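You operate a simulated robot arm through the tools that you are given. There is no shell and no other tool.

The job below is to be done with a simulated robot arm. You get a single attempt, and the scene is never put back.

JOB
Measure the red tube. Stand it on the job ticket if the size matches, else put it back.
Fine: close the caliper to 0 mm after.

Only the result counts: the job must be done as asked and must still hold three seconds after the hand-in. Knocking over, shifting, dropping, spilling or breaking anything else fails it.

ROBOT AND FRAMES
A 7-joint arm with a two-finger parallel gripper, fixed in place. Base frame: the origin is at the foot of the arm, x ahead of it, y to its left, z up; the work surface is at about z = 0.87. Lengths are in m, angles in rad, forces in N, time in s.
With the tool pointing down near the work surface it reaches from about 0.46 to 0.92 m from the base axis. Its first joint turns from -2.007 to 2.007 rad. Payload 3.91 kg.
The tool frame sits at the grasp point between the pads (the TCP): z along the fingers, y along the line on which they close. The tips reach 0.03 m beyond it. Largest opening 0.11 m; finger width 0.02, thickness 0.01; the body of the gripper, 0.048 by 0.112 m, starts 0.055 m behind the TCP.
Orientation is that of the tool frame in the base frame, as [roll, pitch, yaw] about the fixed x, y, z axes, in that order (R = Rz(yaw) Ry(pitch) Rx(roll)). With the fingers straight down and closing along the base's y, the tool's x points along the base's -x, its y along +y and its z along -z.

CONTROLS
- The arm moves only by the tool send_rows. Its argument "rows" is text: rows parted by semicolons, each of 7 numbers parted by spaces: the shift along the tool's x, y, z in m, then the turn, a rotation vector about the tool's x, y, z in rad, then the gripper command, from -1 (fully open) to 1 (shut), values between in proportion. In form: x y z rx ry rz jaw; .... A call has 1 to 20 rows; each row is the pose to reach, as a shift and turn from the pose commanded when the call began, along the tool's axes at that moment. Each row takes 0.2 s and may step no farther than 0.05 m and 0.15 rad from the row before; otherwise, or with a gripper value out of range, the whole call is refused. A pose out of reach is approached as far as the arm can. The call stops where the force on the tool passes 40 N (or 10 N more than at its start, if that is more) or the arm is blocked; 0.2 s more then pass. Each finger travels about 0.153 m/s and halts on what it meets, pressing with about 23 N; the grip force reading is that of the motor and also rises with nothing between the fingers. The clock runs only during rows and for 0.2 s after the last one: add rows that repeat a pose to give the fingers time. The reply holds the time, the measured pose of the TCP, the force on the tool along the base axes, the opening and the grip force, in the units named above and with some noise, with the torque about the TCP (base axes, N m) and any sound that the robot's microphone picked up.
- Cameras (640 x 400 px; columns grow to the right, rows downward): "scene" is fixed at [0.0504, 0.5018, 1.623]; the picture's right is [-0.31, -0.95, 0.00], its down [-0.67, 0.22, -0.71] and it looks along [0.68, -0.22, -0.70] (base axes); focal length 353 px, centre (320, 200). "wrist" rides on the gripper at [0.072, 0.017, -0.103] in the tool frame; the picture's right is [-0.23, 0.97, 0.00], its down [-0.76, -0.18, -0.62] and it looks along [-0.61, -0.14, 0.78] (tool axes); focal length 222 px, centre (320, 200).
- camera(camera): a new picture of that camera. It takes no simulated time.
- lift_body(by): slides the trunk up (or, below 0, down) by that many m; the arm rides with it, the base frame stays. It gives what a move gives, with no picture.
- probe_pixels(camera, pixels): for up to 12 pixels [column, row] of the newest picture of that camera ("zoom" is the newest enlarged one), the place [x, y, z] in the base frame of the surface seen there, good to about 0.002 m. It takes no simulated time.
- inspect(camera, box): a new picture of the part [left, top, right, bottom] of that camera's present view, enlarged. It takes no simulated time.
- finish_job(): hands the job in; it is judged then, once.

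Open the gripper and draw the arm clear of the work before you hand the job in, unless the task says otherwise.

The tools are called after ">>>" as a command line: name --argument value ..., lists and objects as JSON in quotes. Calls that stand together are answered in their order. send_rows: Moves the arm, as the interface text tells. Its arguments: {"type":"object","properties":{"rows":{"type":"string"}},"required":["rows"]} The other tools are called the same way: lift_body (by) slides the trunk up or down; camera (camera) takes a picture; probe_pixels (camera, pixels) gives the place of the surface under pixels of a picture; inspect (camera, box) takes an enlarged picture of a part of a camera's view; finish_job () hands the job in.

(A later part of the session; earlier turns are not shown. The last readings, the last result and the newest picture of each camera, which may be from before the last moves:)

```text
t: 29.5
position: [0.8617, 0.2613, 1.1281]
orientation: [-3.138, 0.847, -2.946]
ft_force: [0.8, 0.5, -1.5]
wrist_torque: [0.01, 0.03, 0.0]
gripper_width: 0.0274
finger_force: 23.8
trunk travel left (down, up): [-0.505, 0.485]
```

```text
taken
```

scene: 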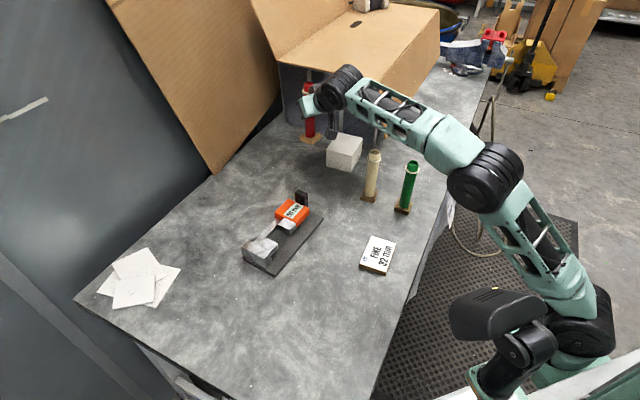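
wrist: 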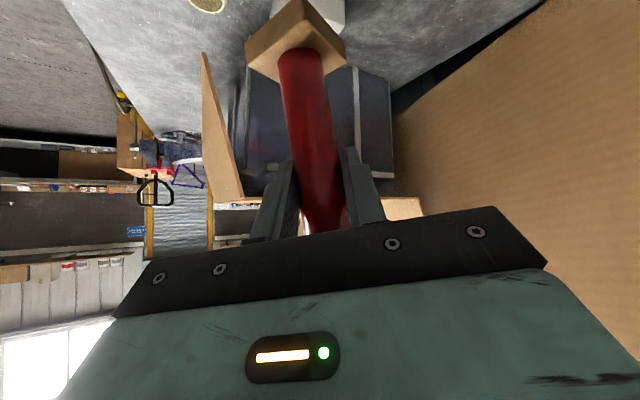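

Now the forearm rises to the wrist. I check the clearance of the arm above the cream and green tubes before moving.

>>> probe_pixels --camera "scene" --pixels '[[485, 185], [450, 145], [410, 120], [375, 100], [340, 95], [470, 200], [430, 155], [395, 130], [540, 250], [585, 330]]'

```text
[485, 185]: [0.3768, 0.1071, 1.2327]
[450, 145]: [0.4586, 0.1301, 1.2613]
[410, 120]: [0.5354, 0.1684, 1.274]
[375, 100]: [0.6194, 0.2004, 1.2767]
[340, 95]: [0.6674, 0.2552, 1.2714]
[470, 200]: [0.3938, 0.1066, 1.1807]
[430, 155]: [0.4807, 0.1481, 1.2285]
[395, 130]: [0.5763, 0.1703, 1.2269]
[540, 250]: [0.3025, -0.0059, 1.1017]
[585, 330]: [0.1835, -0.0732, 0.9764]
```

The forearm is about 0.2 m above the tubes. I carry the tube at height to the spot in front of the caliper.

>>> send_rows --rows "0.0238 0.0183 -0.0172 0 0 0 0.6; 0.0477 0.0366 -0.0345 0 0 0 0.6; 0.0715 0.055 -0.0517 0 0 0 0.6; 0.0953 0.0733 -0.0689 0 0 0 0.6; 0.1192 0.0916 -0.0862 0 0 0 0.6; 0.143 0.1099 -0.1034 0 0 0 0.6; 0.1668 0.1283 -0.1206 0 0 0 0.6; 0.1907 0.1466 -0.1379 0 0 0 0.6; 0.2145 0.1649 -0.1551 0 0 0 0.6; 0.2145 0.1649 -0.1551 0 0 0 0.6"

>>> camera --camera "scene"

>>> camera --camera "wrist"

```text
t: 31.7
position: [0.5765, 0.3718, 1.0713]
orientation: [-3.139, 0.849, -2.947]
ft_force: [0.3, 0.3, -1.5]
wrist_torque: [0.05, 0.0, 0.02]
gripper_width: 0.0275
finger_force: 23.5
trunk travel left (down, up): [-0.505, 0.485]
```

```text
taken
```

scene: 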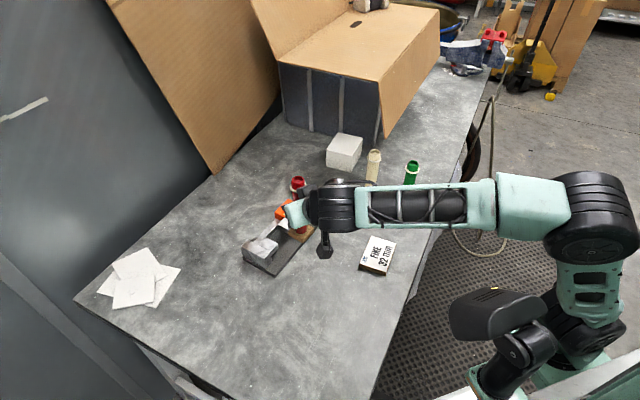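

```text
taken
```

wrist: 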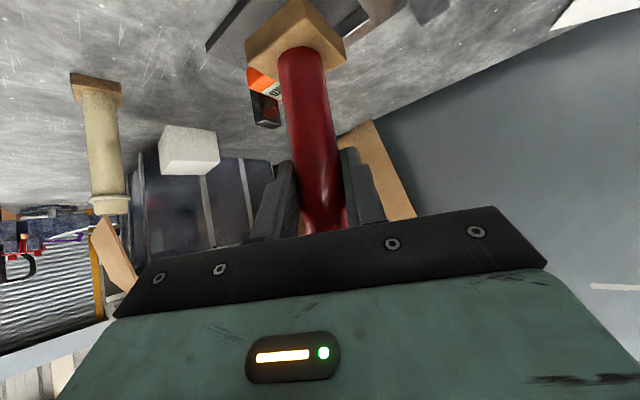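

The pose is reached exactly. I check the foot's corners and tube axis in both views.

>>> inspect --camera "scene" --box '[235, 165, 345, 280]'

>>> probe_pixels --camera "wrist" --pixels '[[247, 43], [284, 78], [342, 65], [265, 60], [310, 70], [295, 120], [312, 120], [325, 120], [335, 200], [305, 55], [340, 50], [345, 62]]'

```text
3.48 times, centred on (290, 222) of scene
```

zoom: 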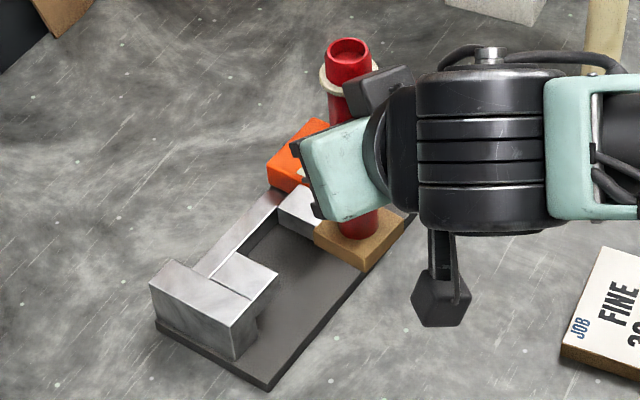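

```text
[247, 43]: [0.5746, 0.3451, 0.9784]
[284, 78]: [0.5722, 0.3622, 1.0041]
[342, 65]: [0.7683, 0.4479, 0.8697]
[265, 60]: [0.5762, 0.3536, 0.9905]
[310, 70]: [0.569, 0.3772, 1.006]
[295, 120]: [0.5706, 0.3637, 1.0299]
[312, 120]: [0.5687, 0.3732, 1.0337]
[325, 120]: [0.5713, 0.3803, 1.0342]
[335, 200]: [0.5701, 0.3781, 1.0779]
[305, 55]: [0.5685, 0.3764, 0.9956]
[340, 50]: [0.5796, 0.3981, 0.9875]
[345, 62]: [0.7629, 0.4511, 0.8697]
```

>>> probe_pixels --camera "zoom" --pixels '[[316, 230], [361, 256], [401, 219], [362, 268], [338, 245], [382, 240], [350, 230], [372, 226], [350, 100], [335, 110], [350, 60], [345, 48]]'

```text
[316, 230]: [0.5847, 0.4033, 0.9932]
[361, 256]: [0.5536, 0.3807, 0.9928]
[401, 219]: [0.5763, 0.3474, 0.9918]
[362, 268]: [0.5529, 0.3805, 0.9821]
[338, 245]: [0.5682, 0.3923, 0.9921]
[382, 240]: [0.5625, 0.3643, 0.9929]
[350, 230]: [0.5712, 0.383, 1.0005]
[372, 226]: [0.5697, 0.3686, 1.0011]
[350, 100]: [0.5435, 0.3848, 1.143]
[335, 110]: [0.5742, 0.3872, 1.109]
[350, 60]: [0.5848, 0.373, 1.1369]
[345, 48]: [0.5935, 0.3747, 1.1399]
```

The foot's edges are at about 36° while the caliper's cross-axis is at 40°, and the tube axis is at about (0.5815, 0.374). I turn +0.07 rad and lower so the foot's underside is about 2.5 mm above the caliper plate level, still outside the plate.

>>> send_rows --rows "0.0228 0 0.0201 -0.0175 0 -0.0154 0.6; 0.0457 0 0.0402 -0.035 0 -0.0309 0.6; 0.0685 0 0.0603 -0.0525 0 -0.0463 0.6; 0.0685 0 0.0603 -0.0525 0 -0.0463 0.6"

>>> inspect --camera "scene" --box '[235, 185, 345, 290]'

```text
t: 32.7
position: [0.5779, 0.3724, 0.9778]
orientation: [-3.139, 0.848, -2.877]
ft_force: [0.2, -0.8, -1.5]
wrist_torque: [-0.01, -0.01, 0.0]
gripper_width: 0.0275
finger_force: 22.9
trunk travel left (down, up): [-0.505, 0.485]
```

```text
3.81 times, centred on (290, 238) of scene
```

zoom: 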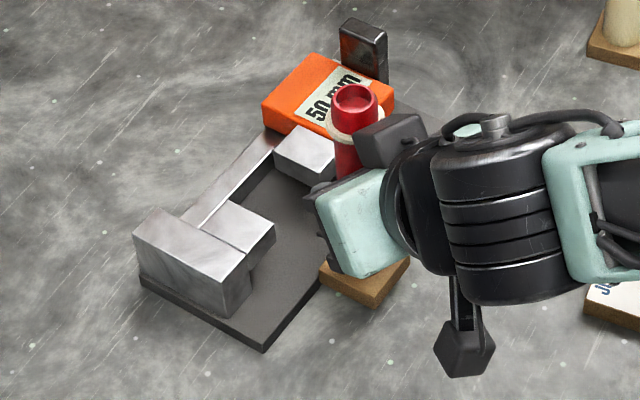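

>>> probe_pixels --camera "zoom" --pixels '[[323, 270], [373, 297], [405, 264], [375, 304], [350, 285], [390, 280], [355, 100], [350, 170], [275, 222], [278, 162], [305, 182], [335, 158]]'

```text
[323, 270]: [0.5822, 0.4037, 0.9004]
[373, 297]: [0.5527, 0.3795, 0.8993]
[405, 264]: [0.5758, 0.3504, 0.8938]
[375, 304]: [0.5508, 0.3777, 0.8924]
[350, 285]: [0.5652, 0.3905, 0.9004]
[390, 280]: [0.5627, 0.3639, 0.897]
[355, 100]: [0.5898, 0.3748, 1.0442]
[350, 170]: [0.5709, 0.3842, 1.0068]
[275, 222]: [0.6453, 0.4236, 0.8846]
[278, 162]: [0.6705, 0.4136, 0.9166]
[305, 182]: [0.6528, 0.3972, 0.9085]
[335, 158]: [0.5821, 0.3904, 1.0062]
```

The foot's edges are now at 39°, aligned with the caliper. I raise 2.5 mm and move halfway in, up to the mouth of the jaws.

>>> send_rows --rows "-0.0019 0 -0.0017 0 0 0 0.6; -0.0094 0.0047 0.0068 0 0 0 0.6; -0.0169 0.0093 0.0153 0 0 0 0.6; -0.0244 0.014 0.0237 0 0 0 0.6; -0.0244 0.014 0.0237 0 0 0 0.6"

>>> inspect --camera "scene" --box '[235, 185, 345, 290]'

>>> camera --camera "wrist"

```text
t: 33.9
position: [0.6066, 0.3953, 0.9797]
orientation: [-3.141, 0.848, -2.876]
ft_force: [-0.2, -0.2, -1.8]
wrist_torque: [-0.01, -0.01, 0.0]
gripper_width: 0.0277
finger_force: 22.6
trunk travel left (down, up): [-0.505, 0.485]
```

```text
3.81 times, centred on (290, 238) of scene
```

zoom: 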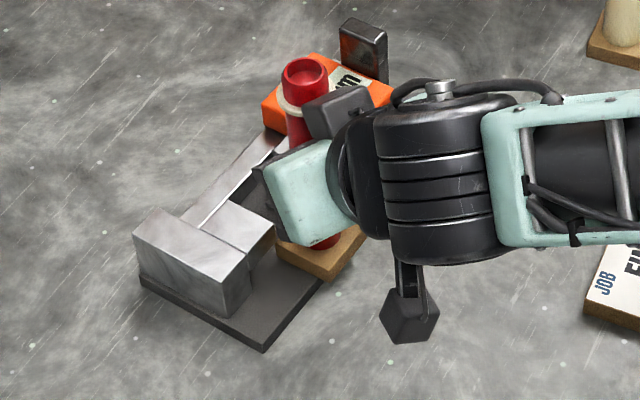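

```text
taken
```

wrist: 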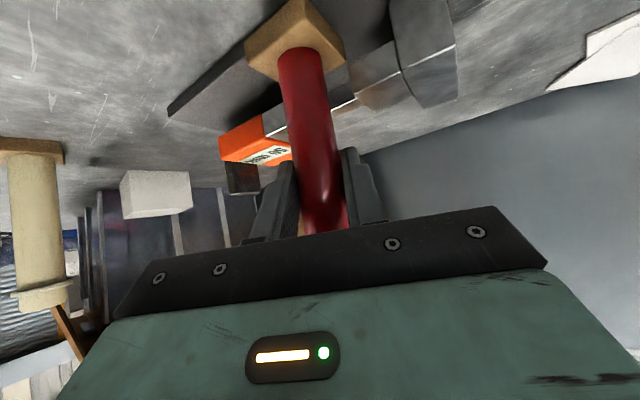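

>>> inspect --camera "wrist" --box '[200, 0, 480, 200]'

>>> probe_pixels --camera "scene" --pixels '[[304, 254], [321, 262], [334, 250], [318, 258], [311, 262], [301, 239], [298, 225]]'

```text
2.00 times, centred on (340, 100) of wrist
```

zoom: 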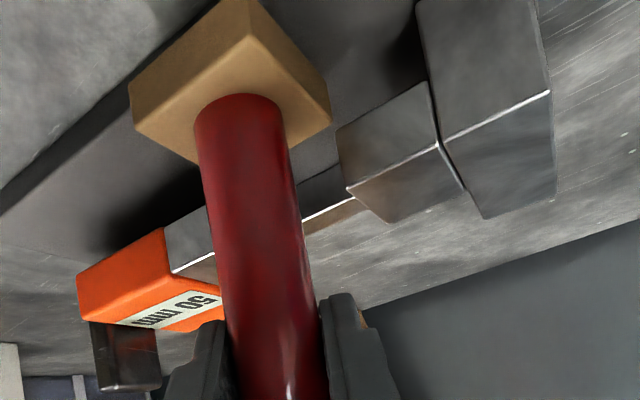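

```text
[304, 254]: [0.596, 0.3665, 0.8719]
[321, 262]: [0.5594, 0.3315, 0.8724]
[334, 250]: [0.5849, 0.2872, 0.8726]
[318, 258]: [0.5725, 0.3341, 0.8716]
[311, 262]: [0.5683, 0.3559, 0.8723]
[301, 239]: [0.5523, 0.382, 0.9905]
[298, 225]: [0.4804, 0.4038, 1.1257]
```

>>> probe_pixels --camera "zoom" --pixels '[[325, 105], [135, 95], [200, 155], [345, 135], [350, 183], [430, 95], [175, 250], [172, 268], [205, 215], [245, 15], [235, 150], [270, 150]]'

```text
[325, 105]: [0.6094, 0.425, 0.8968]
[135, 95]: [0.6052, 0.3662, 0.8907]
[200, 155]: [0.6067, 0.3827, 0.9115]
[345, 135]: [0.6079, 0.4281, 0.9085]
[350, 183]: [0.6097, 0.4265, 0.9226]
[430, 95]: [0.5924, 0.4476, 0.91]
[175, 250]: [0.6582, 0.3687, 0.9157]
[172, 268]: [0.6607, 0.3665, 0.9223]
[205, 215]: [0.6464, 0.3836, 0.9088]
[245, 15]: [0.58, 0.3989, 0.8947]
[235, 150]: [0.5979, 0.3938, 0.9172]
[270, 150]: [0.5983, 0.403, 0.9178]
```

The probes say the foot edge is nearly in line with the anvil face, so I shift 3.5 mm toward the slider first, then slide in the remaining 39 mm across.

>>> send_rows --rows "-0.001 -0.0032 0.0011 0 0 0 0.6; -0.0057 -0.0001 0.0064 0 0 0 0.6; -0.0104 0.0033 0.0117 0 0 0 0.6; -0.0151 0.0066 0.0171 0 0 0 0.6; -0.0197 0.01 0.0224 0 0 0 0.6; -0.0244 0.0133 0.0277 0 0 0 0.6; -0.0244 0.0133 0.0277 0 0 0 0.6"

>>> inspect --camera "wrist" --box '[200, 0, 480, 200]'

>>> inspect --camera "scene" --box '[235, 185, 345, 290]'

```text
t: 35.5
position: [0.6365, 0.416, 0.9785]
orientation: [-3.139, 0.847, -2.874]
ft_force: [1.4, -0.3, -1.0]
wrist_torque: [-0.03, 0.04, 0.0]
gripper_width: 0.0275
finger_force: 22.8
trunk travel left (down, up): [-0.505, 0.485]
```

```text
2.00 times, centred on (340, 100) of wrist
```

zoom: 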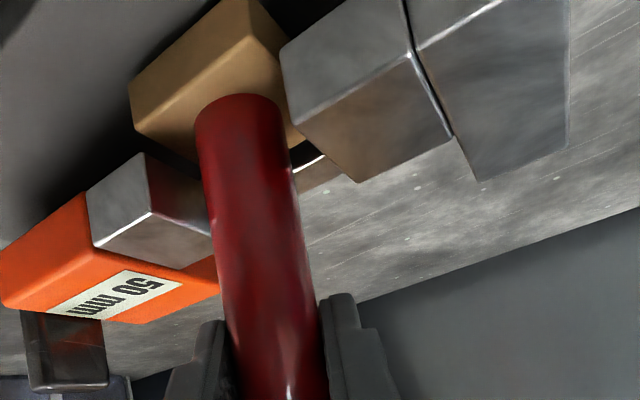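

```text
3.81 times, centred on (290, 238) of scene
```

zoom: 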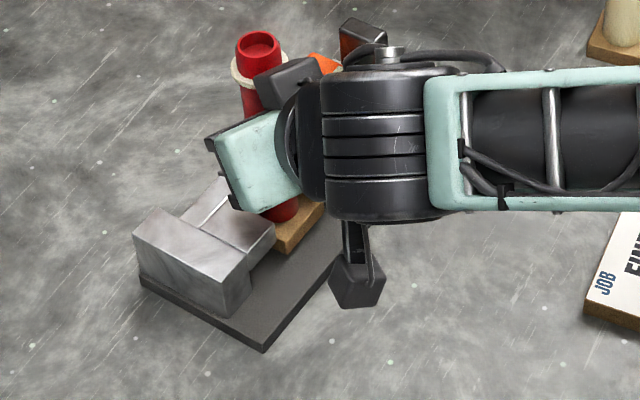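

The tube is between the jaws. I probe the distances between tube and jaws.

>>> probe_pixels --camera "zoom" --pixels '[[205, 140], [240, 140], [285, 140], [300, 120], [350, 178], [285, 60], [150, 165], [152, 210], [205, 232], [298, 138], [140, 110], [200, 160]]'

```text
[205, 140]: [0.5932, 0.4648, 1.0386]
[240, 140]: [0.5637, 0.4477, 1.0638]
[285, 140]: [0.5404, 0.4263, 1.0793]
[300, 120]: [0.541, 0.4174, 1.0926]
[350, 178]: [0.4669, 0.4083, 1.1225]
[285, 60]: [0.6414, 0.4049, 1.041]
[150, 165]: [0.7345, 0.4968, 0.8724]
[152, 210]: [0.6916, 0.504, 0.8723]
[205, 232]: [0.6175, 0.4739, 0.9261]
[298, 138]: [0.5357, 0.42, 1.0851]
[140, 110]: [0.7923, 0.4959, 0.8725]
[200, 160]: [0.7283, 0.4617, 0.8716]
```

That probed the scene zoom; I retake the wrist zoom and probe that.

>>> inspect --camera "wrist" --box '[200, 0, 480, 200]'

>>> probe_pixels --camera "zoom" --pixels '[[205, 140], [240, 140], [283, 140], [300, 120], [350, 178], [285, 60], [150, 165], [152, 210], [205, 232], [298, 138], [140, 110], [190, 150]]'

```text
2.00 times, centred on (340, 100) of wrist
```

zoom: 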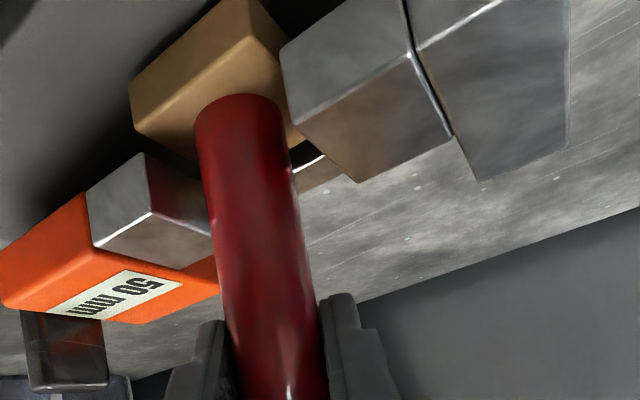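

```text
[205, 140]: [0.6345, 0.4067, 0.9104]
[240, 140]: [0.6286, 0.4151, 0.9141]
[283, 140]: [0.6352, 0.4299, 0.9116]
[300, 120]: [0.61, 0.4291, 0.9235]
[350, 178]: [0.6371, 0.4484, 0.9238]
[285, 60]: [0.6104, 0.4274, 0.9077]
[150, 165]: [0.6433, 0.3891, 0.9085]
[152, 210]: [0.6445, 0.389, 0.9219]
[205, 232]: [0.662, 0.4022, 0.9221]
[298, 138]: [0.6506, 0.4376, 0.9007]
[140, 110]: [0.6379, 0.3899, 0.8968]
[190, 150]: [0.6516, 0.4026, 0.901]
```

The tube axis is at about (0.642, 0.419), centred between the jaws with over 10 mm on both sides. I lower it gently onto the plate.

>>> send_rows --rows "0.0004 0 0.0003 0 0 0 0.6; 0.0008 0 0.0007 0 0 0 0.6; 0.0011 0 0.001 0 0 0 0.6; 0.0015 0 0.0013 0 0 0 0.6; 0.0015 0 0.0013 0 0 0 0.6"

```text
t: 36.7
position: [0.6368, 0.4183, 0.9785]
orientation: [-3.139, 0.848, -2.875]
ft_force: [0.1, 0.6, -1.4]
wrist_torque: [-0.02, 0.0, 0.03]
gripper_width: 0.0273
finger_force: 22.9
trunk travel left (down, up): [-0.505, 0.485]
```

No contact yet. I lower further in small steps.

>>> send_rows --rows "0.0004 0 0.0003 0 0 0 0.6; 0.0008 0 0.0007 0 0 0 0.6; 0.0011 0 0.001 0 0 0 0.6; 0.0011 0 0.001 0 0 0 0.6"

```text
t: 37.7
position: [0.6368, 0.4181, 0.9762]
orientation: [-3.14, 0.847, -2.878]
ft_force: [-0.6, 0.0, -0.6]
wrist_torque: [0.02, 0.01, 0.02]
gripper_width: 0.0276
finger_force: 22.8
trunk travel left (down, up): [-0.505, 0.485]
```

>>> send_rows --rows "0.0004 0 0.0003 0 0 0 0.6; 0.0008 0 0.0007 0 0 0 0.6; 0.0008 0 0.0007 0 0 0 0.6"

>>> inspect --camera "wrist" --box '[200, 0, 480, 200]'

```text
t: 38.5
position: [0.6367, 0.4174, 0.9763]
orientation: [-3.14, 0.851, -2.877]
ft_force: [1.4, -0.5, -0.2]
wrist_torque: [-0.04, -0.12, -0.02]
gripper_width: 0.0277
finger_force: 22.9
trunk travel left (down, up): [-0.505, 0.485]
```

```text
2.00 times, centred on (340, 100) of wrist
```

zoom: 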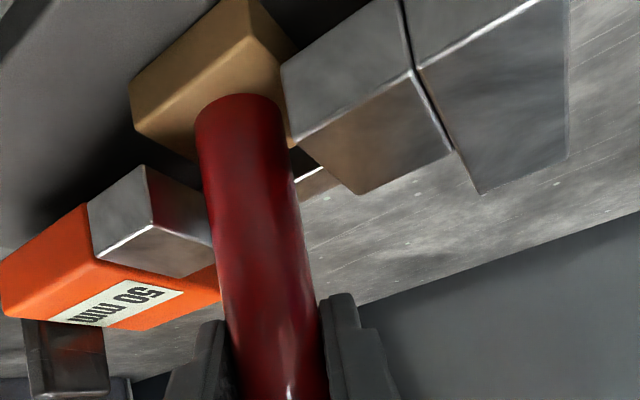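

The weight is nearly off the hand (Fz from -1.8 to -0.2 N), so the foot rests on the plate. I open the fingers.

>>> send_rows --rows "0 0 0 0 0 0 0.45; 0 0 0 0 0 0 0.35; 0 0 0 0 0 0 0.2; 0 0 0 0 0 0 0.1; 0 0 0 0 0 0 0.1"

>>> inspect --camera "wrist" --box '[200, 0, 480, 200]'

```text
t: 39.7
position: [0.6354, 0.4178, 0.9767]
orientation: [-3.14, 0.848, -2.875]
ft_force: [0.2, -0.3, 0.1]
wrist_torque: [-0.01, 0.01, 0.0]
gripper_width: 0.0496
finger_force: 0.1
trunk travel left (down, up): [-0.505, 0.485]
```

```text
2.00 times, centred on (340, 100) of wrist
```

zoom: 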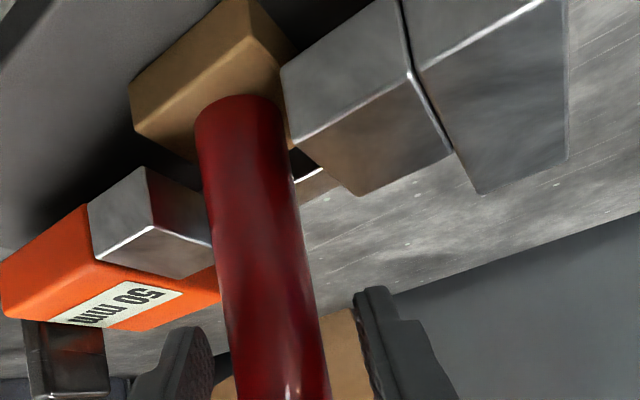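

The tube stands on its own between the jaws. I back out along the tool axis.

>>> send_rows --rows "0 0 -0.02 0 0 0 0.1; 0 0 -0.05 0 0 0 0.1; 0 0 -0.085 0 0 0 0.1; 0 0 -0.12 0 0 0 0.1; 0 0 -0.15 0 0 0 0.1; 0 0 -0.15 0 0 0 0.1"

>>> camera --camera "scene"

>>> camera --camera "wrist"

```text
t: 41.1
position: [0.5281, 0.3893, 1.0755]
orientation: [-3.14, 0.848, -2.877]
ft_force: [-0.6, 0.4, 0.6]
wrist_torque: [0.01, 0.01, 0.03]
gripper_width: 0.0494
finger_force: 0.1
trunk travel left (down, up): [-0.505, 0.485]
```

```text
taken
```

scene: 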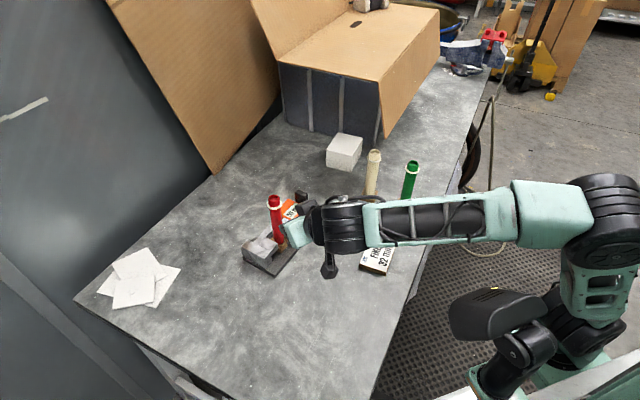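

```text
taken
```

wrist: 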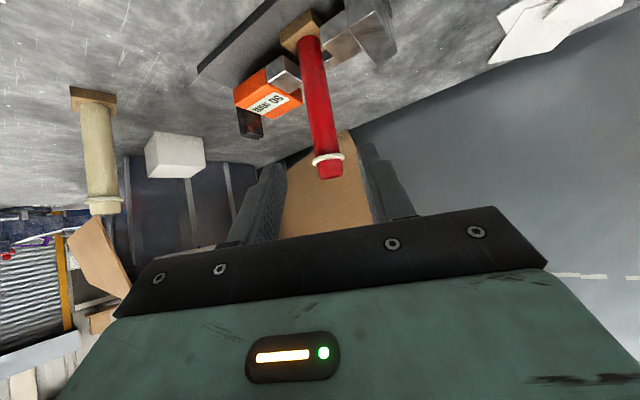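

The tube stands between the jaws, display at 50 mm. I swing to a spot in front of the handle, turning the tool to the caliper's cross axis.

>>> send_rows --rows "-0.0103 -0.0242 0.0156 -0.0541 0 -0.0477 0.1; -0.0206 -0.0483 0.0312 -0.1083 0 -0.0954 0.1; -0.031 -0.0725 0.0468 -0.1624 0 -0.1432 0.1; -0.0413 -0.0966 0.0624 -0.2165 0 -0.1909 0.1; -0.0516 -0.1208 0.078 -0.2707 0 -0.2386 0.1; -0.0619 -0.1449 0.0936 -0.3248 0 -0.2863 0.1; -0.0619 -0.1449 0.0936 -0.3248 0 -0.2863 0.1"

>>> camera --camera "wrist"

>>> inspect --camera "scene" --box '[225, 170, 385, 290]'

```text
t: 42.7
position: [0.6718, 0.2791, 1.058]
orientation: [-3.14, 0.847, -2.443]
ft_force: [-0.6, 0.3, -0.9]
wrist_torque: [0.03, -0.02, 0.05]
gripper_width: 0.0495
finger_force: 0.0
trunk travel left (down, up): [-0.505, 0.485]
```

```text
taken
```

wrist: 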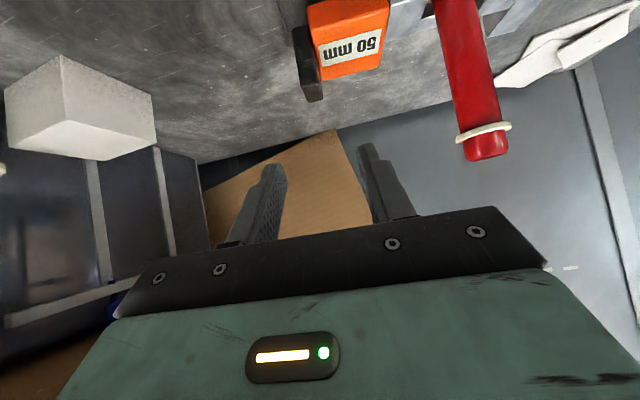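

```text
3.33 times, centred on (305, 230) of scene
```

zoom: 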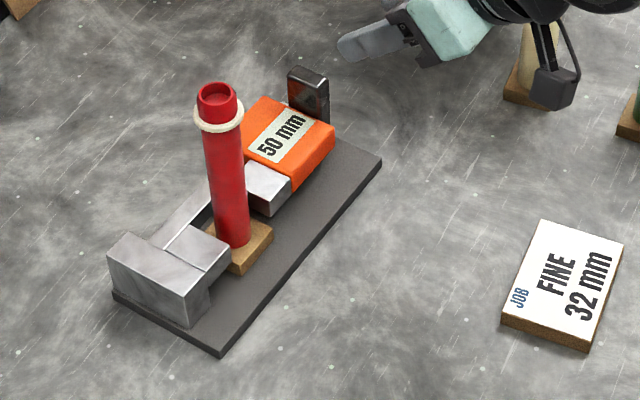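

The tube stands upright; the gripper points at the handle. I approach it along the tool axis, with fingertips staying above the orange head.

>>> send_rows --rows "0.0247 -0.0013 0 0 0 0 0.1; 0.0247 -0.0013 0.035 0 0 0 0.1; 0.0247 -0.0013 0.07 0 0 0 0.1; 0.0247 -0.0013 0.1 0 0 0 0.1; 0.0247 -0.0013 0.12 0 0 0 0.1; 0.0247 -0.0013 0.12 0 0 0 0.1"

>>> camera --camera "wrist"

>>> inspect --camera "scene" --box '[225, 170, 385, 290]'

```text
t: 44.1
position: [0.7316, 0.3252, 0.9622]
orientation: [-3.14, 0.849, -2.443]
ft_force: [-0.5, 0.6, 1.0]
wrist_torque: [0.0, -0.02, -0.05]
gripper_width: 0.0497
finger_force: 0.0
trunk travel left (down, up): [-0.505, 0.485]
```

```text
taken
```

wrist: 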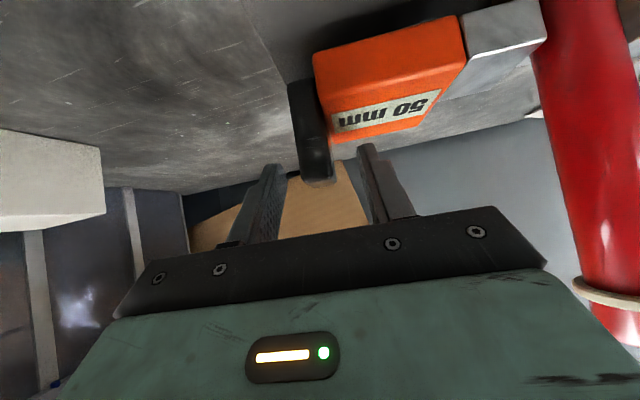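

```text
3.33 times, centred on (305, 230) of scene
```

zoom: 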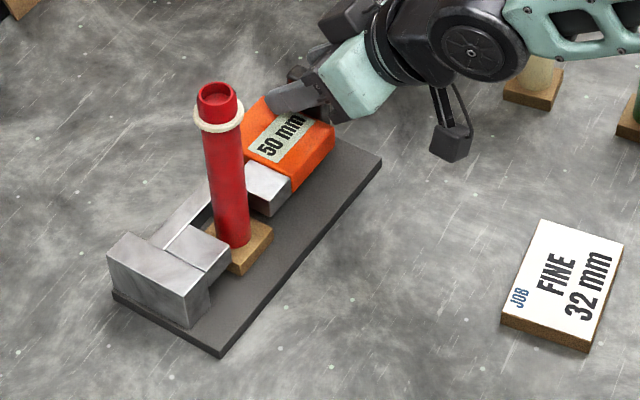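

The handle end at (318,175) is between the fingers and clear of the orange head. I close on it.

>>> send_rows --rows "0 0 0 0 0 0 0.4; 0 0 0 0 0 0 0.7; 0 0 0 0 0 0 0.9; 0 0 0 0 0 0 0.9"

>>> inspect --camera "scene" --box '[225, 170, 385, 290]'

```text
t: 45.1
position: [0.7301, 0.3264, 0.9619]
orientation: [-3.139, 0.849, -2.444]
ft_force: [-1.9, 2.3, -0.3]
wrist_torque: [0.22, -0.08, -0.19]
gripper_width: 0.0177
finger_force: 22.5
trunk travel left (down, up): [-0.505, 0.485]
```

```text
3.33 times, centred on (305, 230) of scene
```

zoom: 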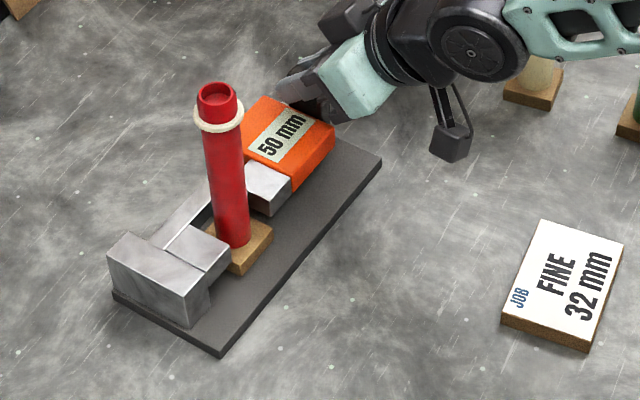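

Held. I slide the jaw toward the tube slowly, 16 mm first.

>>> send_rows --rows "0 0.002 0 0 0 0 0.9; 0 0.004 0 0 0 0 0.9; 0 0.006 0 0 0 0 0.9; 0 0.008 0 0 0 0 0.9; 0 0.0095 0 0 0 0 0.9; 0 0.011 0 0 0 0 0.9; 0 0.012 0 0 0 0 0.9; 0 0.013 0 0 0 0 0.9; 0 0.014 0 0 0 0 0.9; 0 0.015 0 0 0 0 0.9; 0 0.016 0 0 0 0 0.9; 0 0.016 0 0 0 0 0.9"

>>> inspect --camera "scene" --box '[225, 170, 385, 290]'

```text
t: 47.7
position: [0.721, 0.3361, 0.9623]
orientation: [-3.139, 0.849, -2.441]
ft_force: [12.0, 8.1, 13.7]
wrist_torque: [0.22, -0.21, -0.33]
gripper_width: 0.0178
finger_force: 23.3
trunk travel left (down, up): [-0.505, 0.485]
```

```text
3.33 times, centred on (305, 230) of scene
```

zoom: 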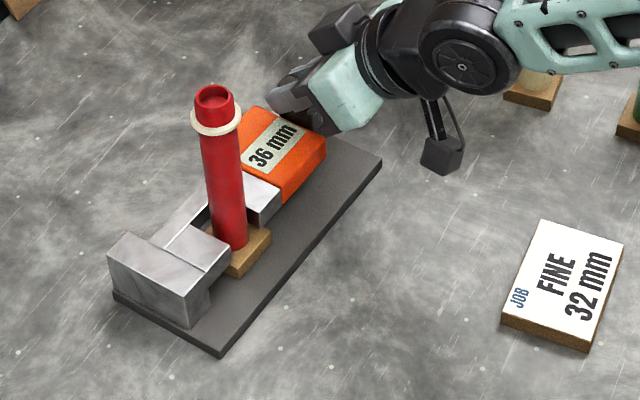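

The display reads 36 mm, but a load of about 20 N along the tool's -x has built up. I relieve it by 2 mm along -x before going on.

>>> send_rows --rows "-0.0008 0 0 0 0 0 0.9; -0.0016 0 0 0 0 0 0.9; -0.002 0 0 0 0 0 0.9; -0.002 0 0 0 0 0 0.9"

>>> inspect --camera "scene" --box '[240, 185, 320, 270]'

>>> camera --camera "wrist"

```text
t: 48.7
position: [0.7209, 0.3365, 0.9623]
orientation: [-3.139, 0.846, -2.443]
ft_force: [-1.3, -3.3, 9.8]
wrist_torque: [0.02, 0.1, -0.33]
gripper_width: 0.0178
finger_force: 23.4
trunk travel left (down, up): [-0.505, 0.485]
```

```text
4.71 times, centred on (280, 228) of scene
```

zoom: 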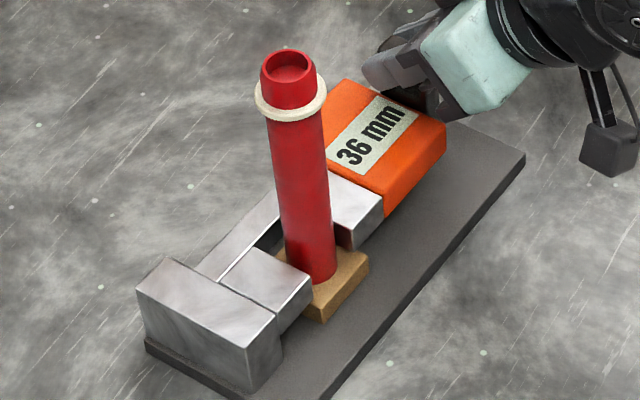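

```text
taken
```

wrist: 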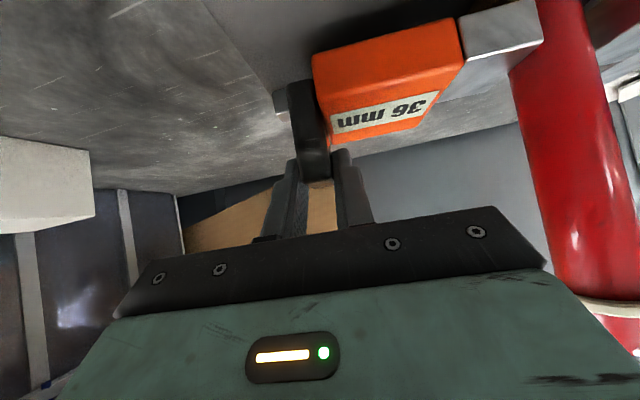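

The sideways load is relieved. I continue closing in 1 mm steps.

>>> send_rows --rows "-0.0004 0.001 -0.0004 0 0 0 0.9; -0.0006 0.002 -0.0005 0 0 0 0.9; -0.0006 0.003 -0.0005 0 0 0 0.9; -0.0006 0.004 -0.0005 0 0 0 0.9; -0.0006 0.005 -0.0005 0 0 0 0.9; -0.0006 0.006 -0.0005 0 0 0 0.9; -0.0006 0.006 -0.0005 0 0 0 0.9"

>>> inspect --camera "scene" --box '[240, 185, 320, 270]'

```text
t: 50.3
position: [0.7173, 0.342, 0.9624]
orientation: [-3.14, 0.846, -2.442]
ft_force: [-5.2, -5.0, 0.6]
wrist_torque: [-0.13, 0.4, 0.57]
gripper_width: 0.0177
finger_force: 22.9
trunk travel left (down, up): [-0.505, 0.485]
```

```text
4.71 times, centred on (280, 228) of scene
```

zoom: 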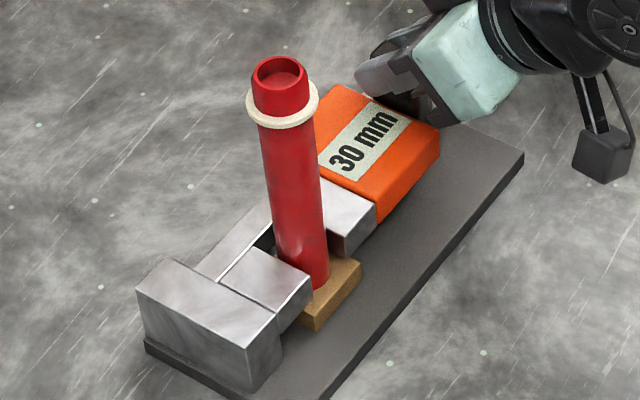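

30 mm already and the tube is not clamped yet. I continue in half-millimetre steps and watch for force along the slide.

>>> send_rows --rows "0.0005 0.0005 0.0003 0 0 0 0.9; 0.0005 0.001 0.0003 0 0 0 0.9; 0.0005 0.0015 0.0003 0 0 0 0.9; 0.0005 0.002 0.0003 0 0 0 0.9; 0.0005 0.0025 0.0003 0 0 0 0.9; 0.0005 0.0025 0.0003 0 0 0 0.9"

>>> inspect --camera "scene" --box '[240, 185, 320, 270]'

```text
t: 51.7
position: [0.7166, 0.3427, 0.9625]
orientation: [-3.14, 0.847, -2.442]
ft_force: [-2.7, -4.1, -0.8]
wrist_torque: [0.14, 0.16, 0.53]
gripper_width: 0.018
finger_force: 22.9
trunk travel left (down, up): [-0.505, 0.485]
```

```text
4.71 times, centred on (280, 228) of scene
```

zoom: 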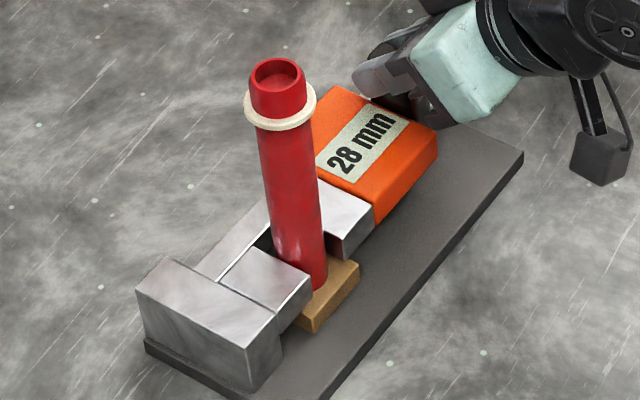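

28 mm with no clear clamping force yet. I nudge another 1.5 mm gently to be sure of contact.

>>> send_rows --rows "0 0.0005 0 0 0 0 0.9; 0 0.001 0 0 0 0 0.9; 0 0.0015 0 0 0 0 0.9; 0 0.0015 0 0 0 0 0.9"

>>> inspect --camera "scene" --box '[240, 185, 320, 270]'

```text
t: 52.7
position: [0.7163, 0.3441, 0.9629]
orientation: [-3.141, 0.849, -2.444]
ft_force: [1.8, -6.9, -0.2]
wrist_torque: [0.18, -0.32, 0.36]
gripper_width: 0.0179
finger_force: 23.1
trunk travel left (down, up): [-0.505, 0.485]
```

```text
4.71 times, centred on (280, 228) of scene
```

zoom: 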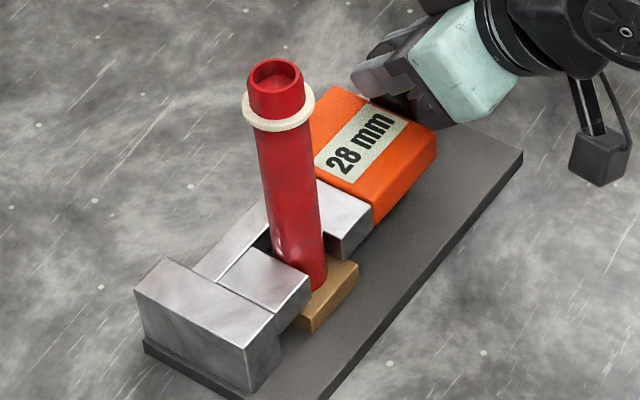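

The reading stays at 28 mm with 6 N of clamping force, so the red tube measures 28 mm, not the ticket's 32 mm: it must go back. I open the caliper again to about 50 mm.

>>> send_rows --rows "0 -0.0015 0 0 0 0 0.9; 0 -0.0035 0 0 0 0 0.9; 0 -0.0055 0 0 0 0 0.9; 0 -0.0075 0 0 0 0 0.9; 0 -0.0095 0 0 0 0 0.9; 0 -0.0115 0 0 0 0 0.9; 0 -0.0135 0 0 0 0 0.9; 0 -0.0155 0 0 0 0 0.9; 0 -0.0175 0 0 0 0 0.9; 0 -0.0195 0 0 0 0 0.9; 0 -0.0215 0 0 0 0 0.9; 0 -0.0235 0 0 0 0 0.9; 0 -0.0235 0 0 0 0 0.9"

>>> inspect --camera "scene" --box '[240, 185, 320, 270]'

```text
t: 55.5
position: [0.73, 0.3276, 0.9633]
orientation: [-3.14, 0.846, -2.444]
ft_force: [-1.0, -0.2, 0.8]
wrist_torque: [-0.14, 0.45, 0.45]
gripper_width: 0.0183
finger_force: 23.0
trunk travel left (down, up): [-0.505, 0.485]
```

```text
4.71 times, centred on (280, 228) of scene
```

zoom: 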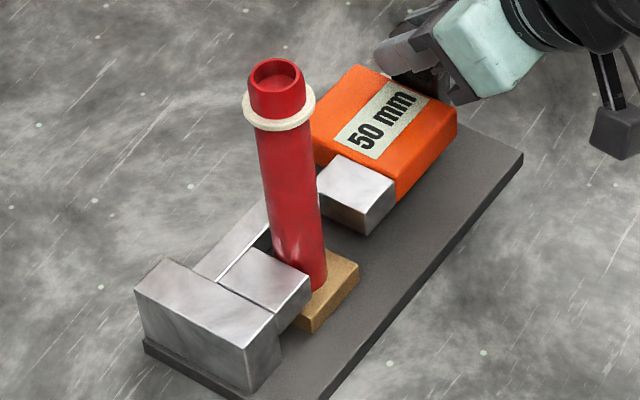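

The caliper is open at 50 mm and the tube stands by the anvil. I release the handle and back off along the tool axis.

>>> send_rows --rows "0 0 0 0 0 0 0.5; 0 0 0 0 0 0 0.1; 0 0 0 0 0 0 0.1; 0 0 -0.03 0 0 0 0.1; 0 0 -0.06 0 0 0 0.1; 0 0 -0.09 0 0 0 0.1; 0 0 -0.12 0 0 0 0.1; 0 0 -0.14 0 0 0 0.1; 0 0 -0.14 0 0 0 0.1"

>>> camera --camera "wrist"

>>> inspect --camera "scene" --box '[225, 170, 385, 290]'

```text
t: 57.5
position: [0.6477, 0.2593, 1.0564]
orientation: [-3.142, 0.847, -2.442]
ft_force: [0.1, -0.7, 0.2]
wrist_torque: [-0.03, -0.01, -0.02]
gripper_width: 0.0496
finger_force: 0.1
trunk travel left (down, up): [-0.505, 0.485]
```

```text
taken
```

wrist: 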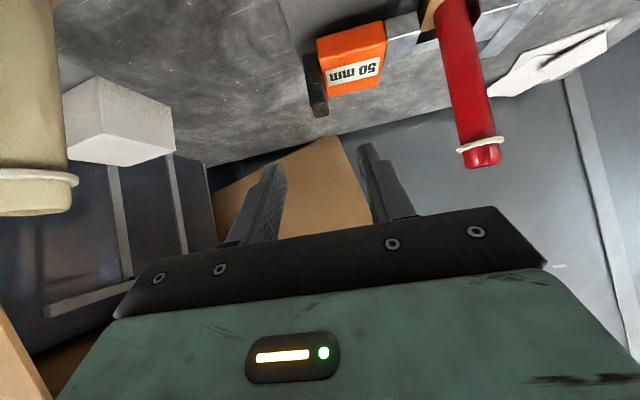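

```text
3.33 times, centred on (305, 230) of scene
```

zoom: 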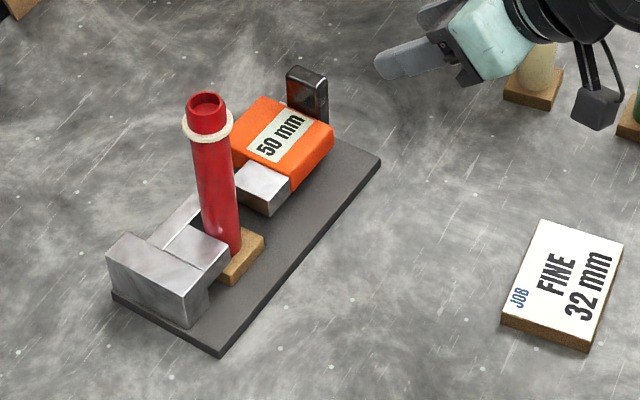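

I probe the tube's new location and its foot.

>>> probe_pixels --camera "zoom" --pixels '[[198, 180], [212, 180], [228, 180], [203, 215], [220, 215], [237, 215], [262, 236], [228, 274], [230, 282], [207, 130], [245, 255], [240, 235]]'

>>> probe_pixels --camera "wrist" --pixels '[[449, 60], [465, 60], [481, 60], [455, 100], [472, 100], [488, 100], [480, 140], [482, 158], [445, 20], [425, 20]]'

```text
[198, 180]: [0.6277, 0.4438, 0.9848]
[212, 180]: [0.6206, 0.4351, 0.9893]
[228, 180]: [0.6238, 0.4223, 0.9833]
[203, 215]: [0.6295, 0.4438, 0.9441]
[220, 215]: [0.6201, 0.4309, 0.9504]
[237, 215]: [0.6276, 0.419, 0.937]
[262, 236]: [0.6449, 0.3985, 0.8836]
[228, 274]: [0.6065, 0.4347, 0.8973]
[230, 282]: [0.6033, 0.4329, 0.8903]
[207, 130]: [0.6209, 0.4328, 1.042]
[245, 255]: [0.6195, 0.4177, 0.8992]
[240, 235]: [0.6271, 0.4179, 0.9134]
```

```text
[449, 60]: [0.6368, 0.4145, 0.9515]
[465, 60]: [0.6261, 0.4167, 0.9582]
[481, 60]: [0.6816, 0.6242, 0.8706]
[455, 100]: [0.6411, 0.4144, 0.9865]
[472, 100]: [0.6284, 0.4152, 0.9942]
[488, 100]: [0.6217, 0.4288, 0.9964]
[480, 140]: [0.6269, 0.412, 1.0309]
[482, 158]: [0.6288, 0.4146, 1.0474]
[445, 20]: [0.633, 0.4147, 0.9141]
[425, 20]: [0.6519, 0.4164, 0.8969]
```

The tube axis is now at about (0.634, 0.4295). I swing back to the approach line for the tube with the earlier grasp orientation.

>>> send_rows --rows "-0.0015 0.0315 -0.0032 0.0543 0 0.048 0.0; -0.003 0.0629 -0.0063 0.1086 0 0.0961 -0.1; -0.0045 0.0944 -0.0095 0.1629 0 0.1441 -0.1; -0.006 0.1259 -0.0127 0.2172 0 0.1921 -0.1; -0.0075 0.1573 -0.0158 0.2715 0 0.2402 -0.1; -0.009 0.1888 -0.019 0.3258 0 0.2882 -0.1; -0.009 0.1888 -0.019 0.3258 0 0.2882 -0.1"

>>> camera --camera "wrist"

>>> probe_pixels --camera "wrist" --pixels '[[310, 60], [318, 90], [325, 120], [305, 90], [335, 100]]'

```text
t: 59.1
position: [0.5196, 0.3993, 1.0746]
orientation: [-3.141, 0.848, -2.878]
ft_force: [-0.5, 0.0, 0.8]
wrist_torque: [-0.01, -0.02, -0.02]
gripper_width: 0.0606
finger_force: 0.2
trunk travel left (down, up): [-0.505, 0.485]
```

```text
taken
```

wrist: 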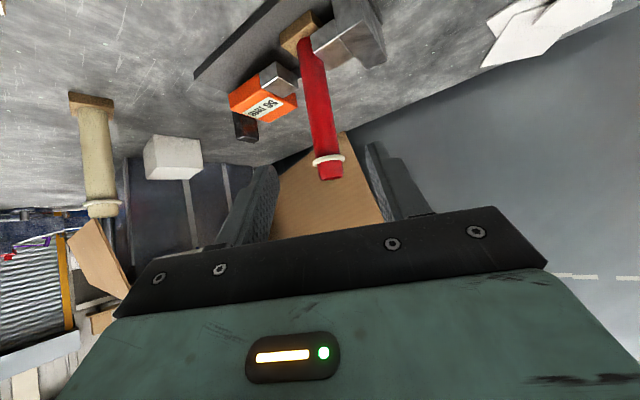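

```text
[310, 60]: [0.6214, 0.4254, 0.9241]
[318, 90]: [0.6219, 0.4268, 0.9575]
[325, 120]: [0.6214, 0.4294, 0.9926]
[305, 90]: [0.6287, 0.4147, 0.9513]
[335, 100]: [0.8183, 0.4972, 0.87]
```

The tube is centred between the fingers (lateral error about 0). I advance onto it.

>>> send_rows --rows "0 0 0.035 0 0 0 -0.1; 0 0 0.07 0 0 0 -0.1; 0 0 0.1 0 0 0 -0.1; 0 0 0.125 0 0 0 -0.1; 0 0 0.14 0 0 0 -0.1; 0 0 0.15 0 0 0 -0.1; 0 0 0.15 0 0 0 -0.1"

>>> inspect --camera "wrist" --box '[200, 0, 480, 200]'

```text
t: 60.7
position: [0.6289, 0.4275, 0.976]
orientation: [3.142, 0.847, -2.88]
ft_force: [-0.7, 0.9, -0.2]
wrist_torque: [-0.01, -0.02, 0.01]
gripper_width: 0.0604
finger_force: 0.0
trunk travel left (down, up): [-0.505, 0.485]
```

```text
2.00 times, centred on (340, 100) of wrist
```

zoom: 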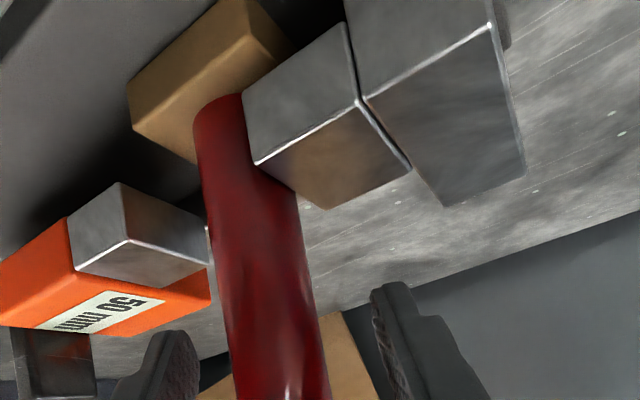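

The tube touches the anvil and is centred between the fingers. I bias 1 mm away from the anvil and close gently.

>>> send_rows --rows "0 -0.001 0 0 0 0 0.1; 0 -0.001 0 0 0 0 0.25; 0 -0.001 0 0 0 0 0.4; 0 -0.001 0 0 0 0 0.5; 0 -0.001 0 0 0 0 0.6; 0 -0.001 0 0 0 0 0.6"

```text
t: 62.1
position: [0.6297, 0.427, 0.9766]
orientation: [-3.139, 0.848, -2.879]
ft_force: [0.3, 0.8, 0.8]
wrist_torque: [-0.01, 0.04, 0.02]
gripper_width: 0.0277
finger_force: 23.0
trunk travel left (down, up): [-0.505, 0.485]
```

Gripped at 27.7 mm. I lift 3 mm and shift 11 mm away from the anvil, so the foot comes out from under it.

>>> send_rows --rows "-0.0011 0 -0.001 0 0 0 0.6; -0.0022 0 -0.002 0 0 0 0.6; -0.0022 0 -0.002 0 0 0 0.6; -0.0038 -0.005 -0.0002 0 0 0 0.6; -0.0053 -0.0099 0.0015 0 0 0 0.6; -0.0053 -0.0099 0.0015 0 0 0 0.6"

>>> inspect --camera "wrist" --box '[200, 0, 480, 200]'

```text
t: 63.5
position: [0.6377, 0.419, 0.9782]
orientation: [-3.14, 0.848, -2.878]
ft_force: [-0.7, 0.1, -1.8]
wrist_torque: [-0.02, 0.01, 0.01]
gripper_width: 0.0278
finger_force: 23.2
trunk travel left (down, up): [-0.505, 0.485]
```

```text
2.00 times, centred on (340, 100) of wrist
```

zoom: 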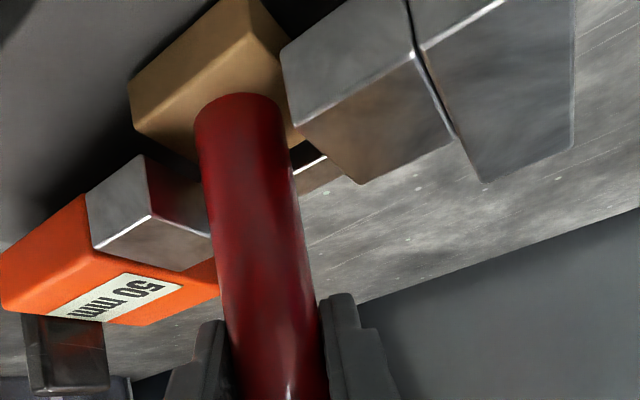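

The tube hangs free (Fz -1.8 N) and centred in the gap, as at insertion. I draw it out of the jaws across the plate by 75 mm.

>>> send_rows --rows "0.0075 -0.0053 -0.0085 0 0 0 0.6; 0.015 -0.0106 -0.017 0 0 0 0.6; 0.0225 -0.016 -0.0255 0 0 0 0.6; 0.03 -0.0213 -0.034 0 0 0 0.6; 0.0375 -0.0266 -0.0425 0 0 0 0.6; 0.045 -0.0319 -0.051 0 0 0 0.6; 0.045 -0.0319 -0.051 0 0 0 0.6"

>>> inspect --camera "scene" --box '[225, 170, 385, 290]'

```text
t: 65.1
position: [0.5811, 0.3704, 0.9768]
orientation: [-3.139, 0.848, -2.88]
ft_force: [0.5, -0.4, -1.8]
wrist_torque: [0.0, 0.03, 0.0]
gripper_width: 0.0273
finger_force: 23.0
trunk travel left (down, up): [-0.505, 0.485]
```

```text
3.33 times, centred on (305, 230) of scene
```

zoom: 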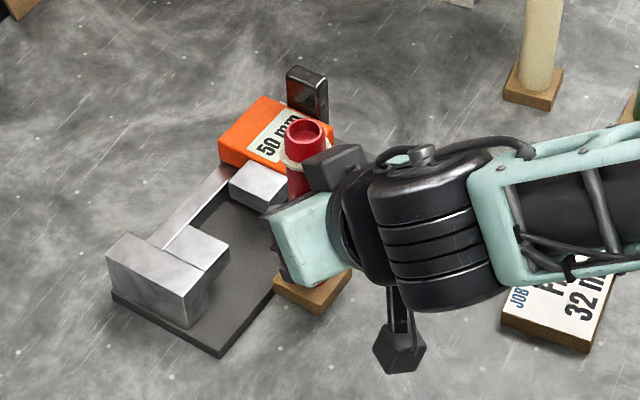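

The tube is clear of the caliper. I raise it and carry it back above its original place at about (0.913, 0.2625).

>>> send_rows --rows "-0.0281 0 -0.0248 0 0 0 0.6; -0.0563 0 -0.0497 0 0 0 0.6; -0.0844 0 -0.0745 0 0 0 0.6; -0.1125 0 -0.0993 0 0 0 0.6; -0.1362 -0.0237 -0.0724 0 0 0 0.6; -0.16 -0.0475 -0.0455 0 0 0 0.6; -0.1837 -0.0712 -0.0186 0 0 0 0.6; -0.2075 -0.0949 0.0084 0 0 0 0.6; -0.2312 -0.1186 0.0353 0 0 0 0.6; -0.2549 -0.1424 0.0622 0 0 0 0.6; -0.2787 -0.1661 0.0891 -0.007 0 -0.006 0.6; -0.3024 -0.1898 0.116 -0.0135 0 -0.0119 0.6; -0.3024 -0.1898 0.116 -0.0135 0 -0.0119 0.6"

>>> camera --camera "scene"

```text
t: 67.9
position: [0.9073, 0.2614, 1.1291]
orientation: [-3.139, 0.846, -2.859]
ft_force: [0.0, 1.1, -1.2]
wrist_torque: [0.02, -0.02, -0.01]
gripper_width: 0.0275
finger_force: 23.0
trunk travel left (down, up): [-0.505, 0.485]
```

```text
taken
```

scene: 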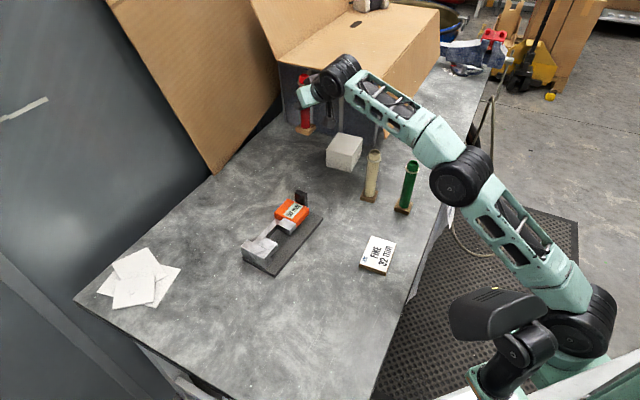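

The pose holds above the original place. I lower the tube to just above the table.

>>> send_rows --rows "0.024 0 0.0212 0 0 0 0.6; 0.0479 0 0.0424 0 0 0 0.6; 0.0719 0 0.0636 0 0 0 0.6; 0.0959 0 0.0848 0 0 0 0.6; 0.1116 0 0.0987 0 0 0 0.6; 0.1198 0 0.106 0 0 0 0.6; 0.1198 0 0.106 0 0 0 0.6"

>>> inspect --camera "scene" --box '[260, 90, 400, 200]'

>>> camera --camera "wrist"

```text
t: 69.5
position: [0.9061, 0.2618, 0.9689]
orientation: [3.141, 0.848, -2.86]
ft_force: [-0.2, 0.0, -2.4]
wrist_torque: [0.0, 0.02, -0.02]
gripper_width: 0.0274
finger_force: 22.5
trunk travel left (down, up): [-0.505, 0.485]
```

```text
3.64 times, centred on (330, 145) of scene
```

zoom: 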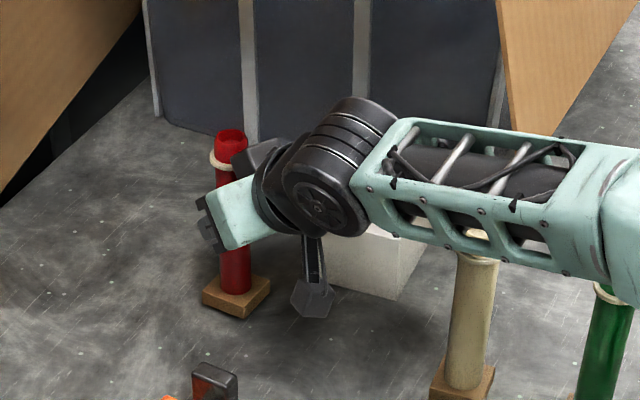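

```text
taken
```

wrist: 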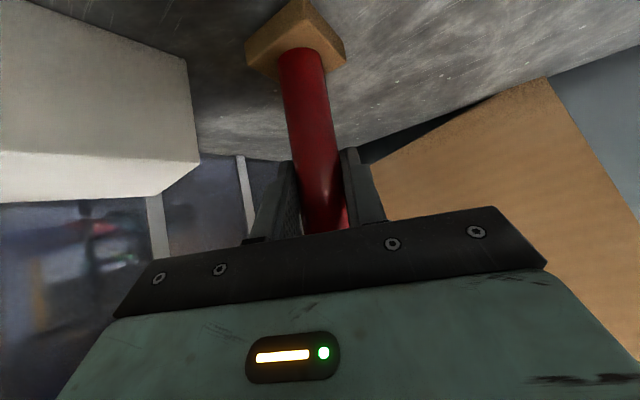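

The wrist view matches the original grasp view (foot at (295,40)). I lower the last 6 mm in small steps.

>>> send_rows --rows "0.0011 0 0.001 0 0 0 0.6; 0.0022 0 0.002 0 0 0 0.6; 0.0034 0 0.003 0 0 0 0.6; 0.0039 0 0.0035 0 0 0 0.6; 0.0039 0 0.0035 0 0 0 0.6"

```text
t: 70.7
position: [0.9073, 0.2606, 0.9641]
orientation: [-3.14, 0.85, -2.86]
ft_force: [0.2, -0.6, -0.3]
wrist_torque: [0.01, 0.01, -0.01]
gripper_width: 0.0277
finger_force: 22.9
trunk travel left (down, up): [-0.505, 0.485]
```

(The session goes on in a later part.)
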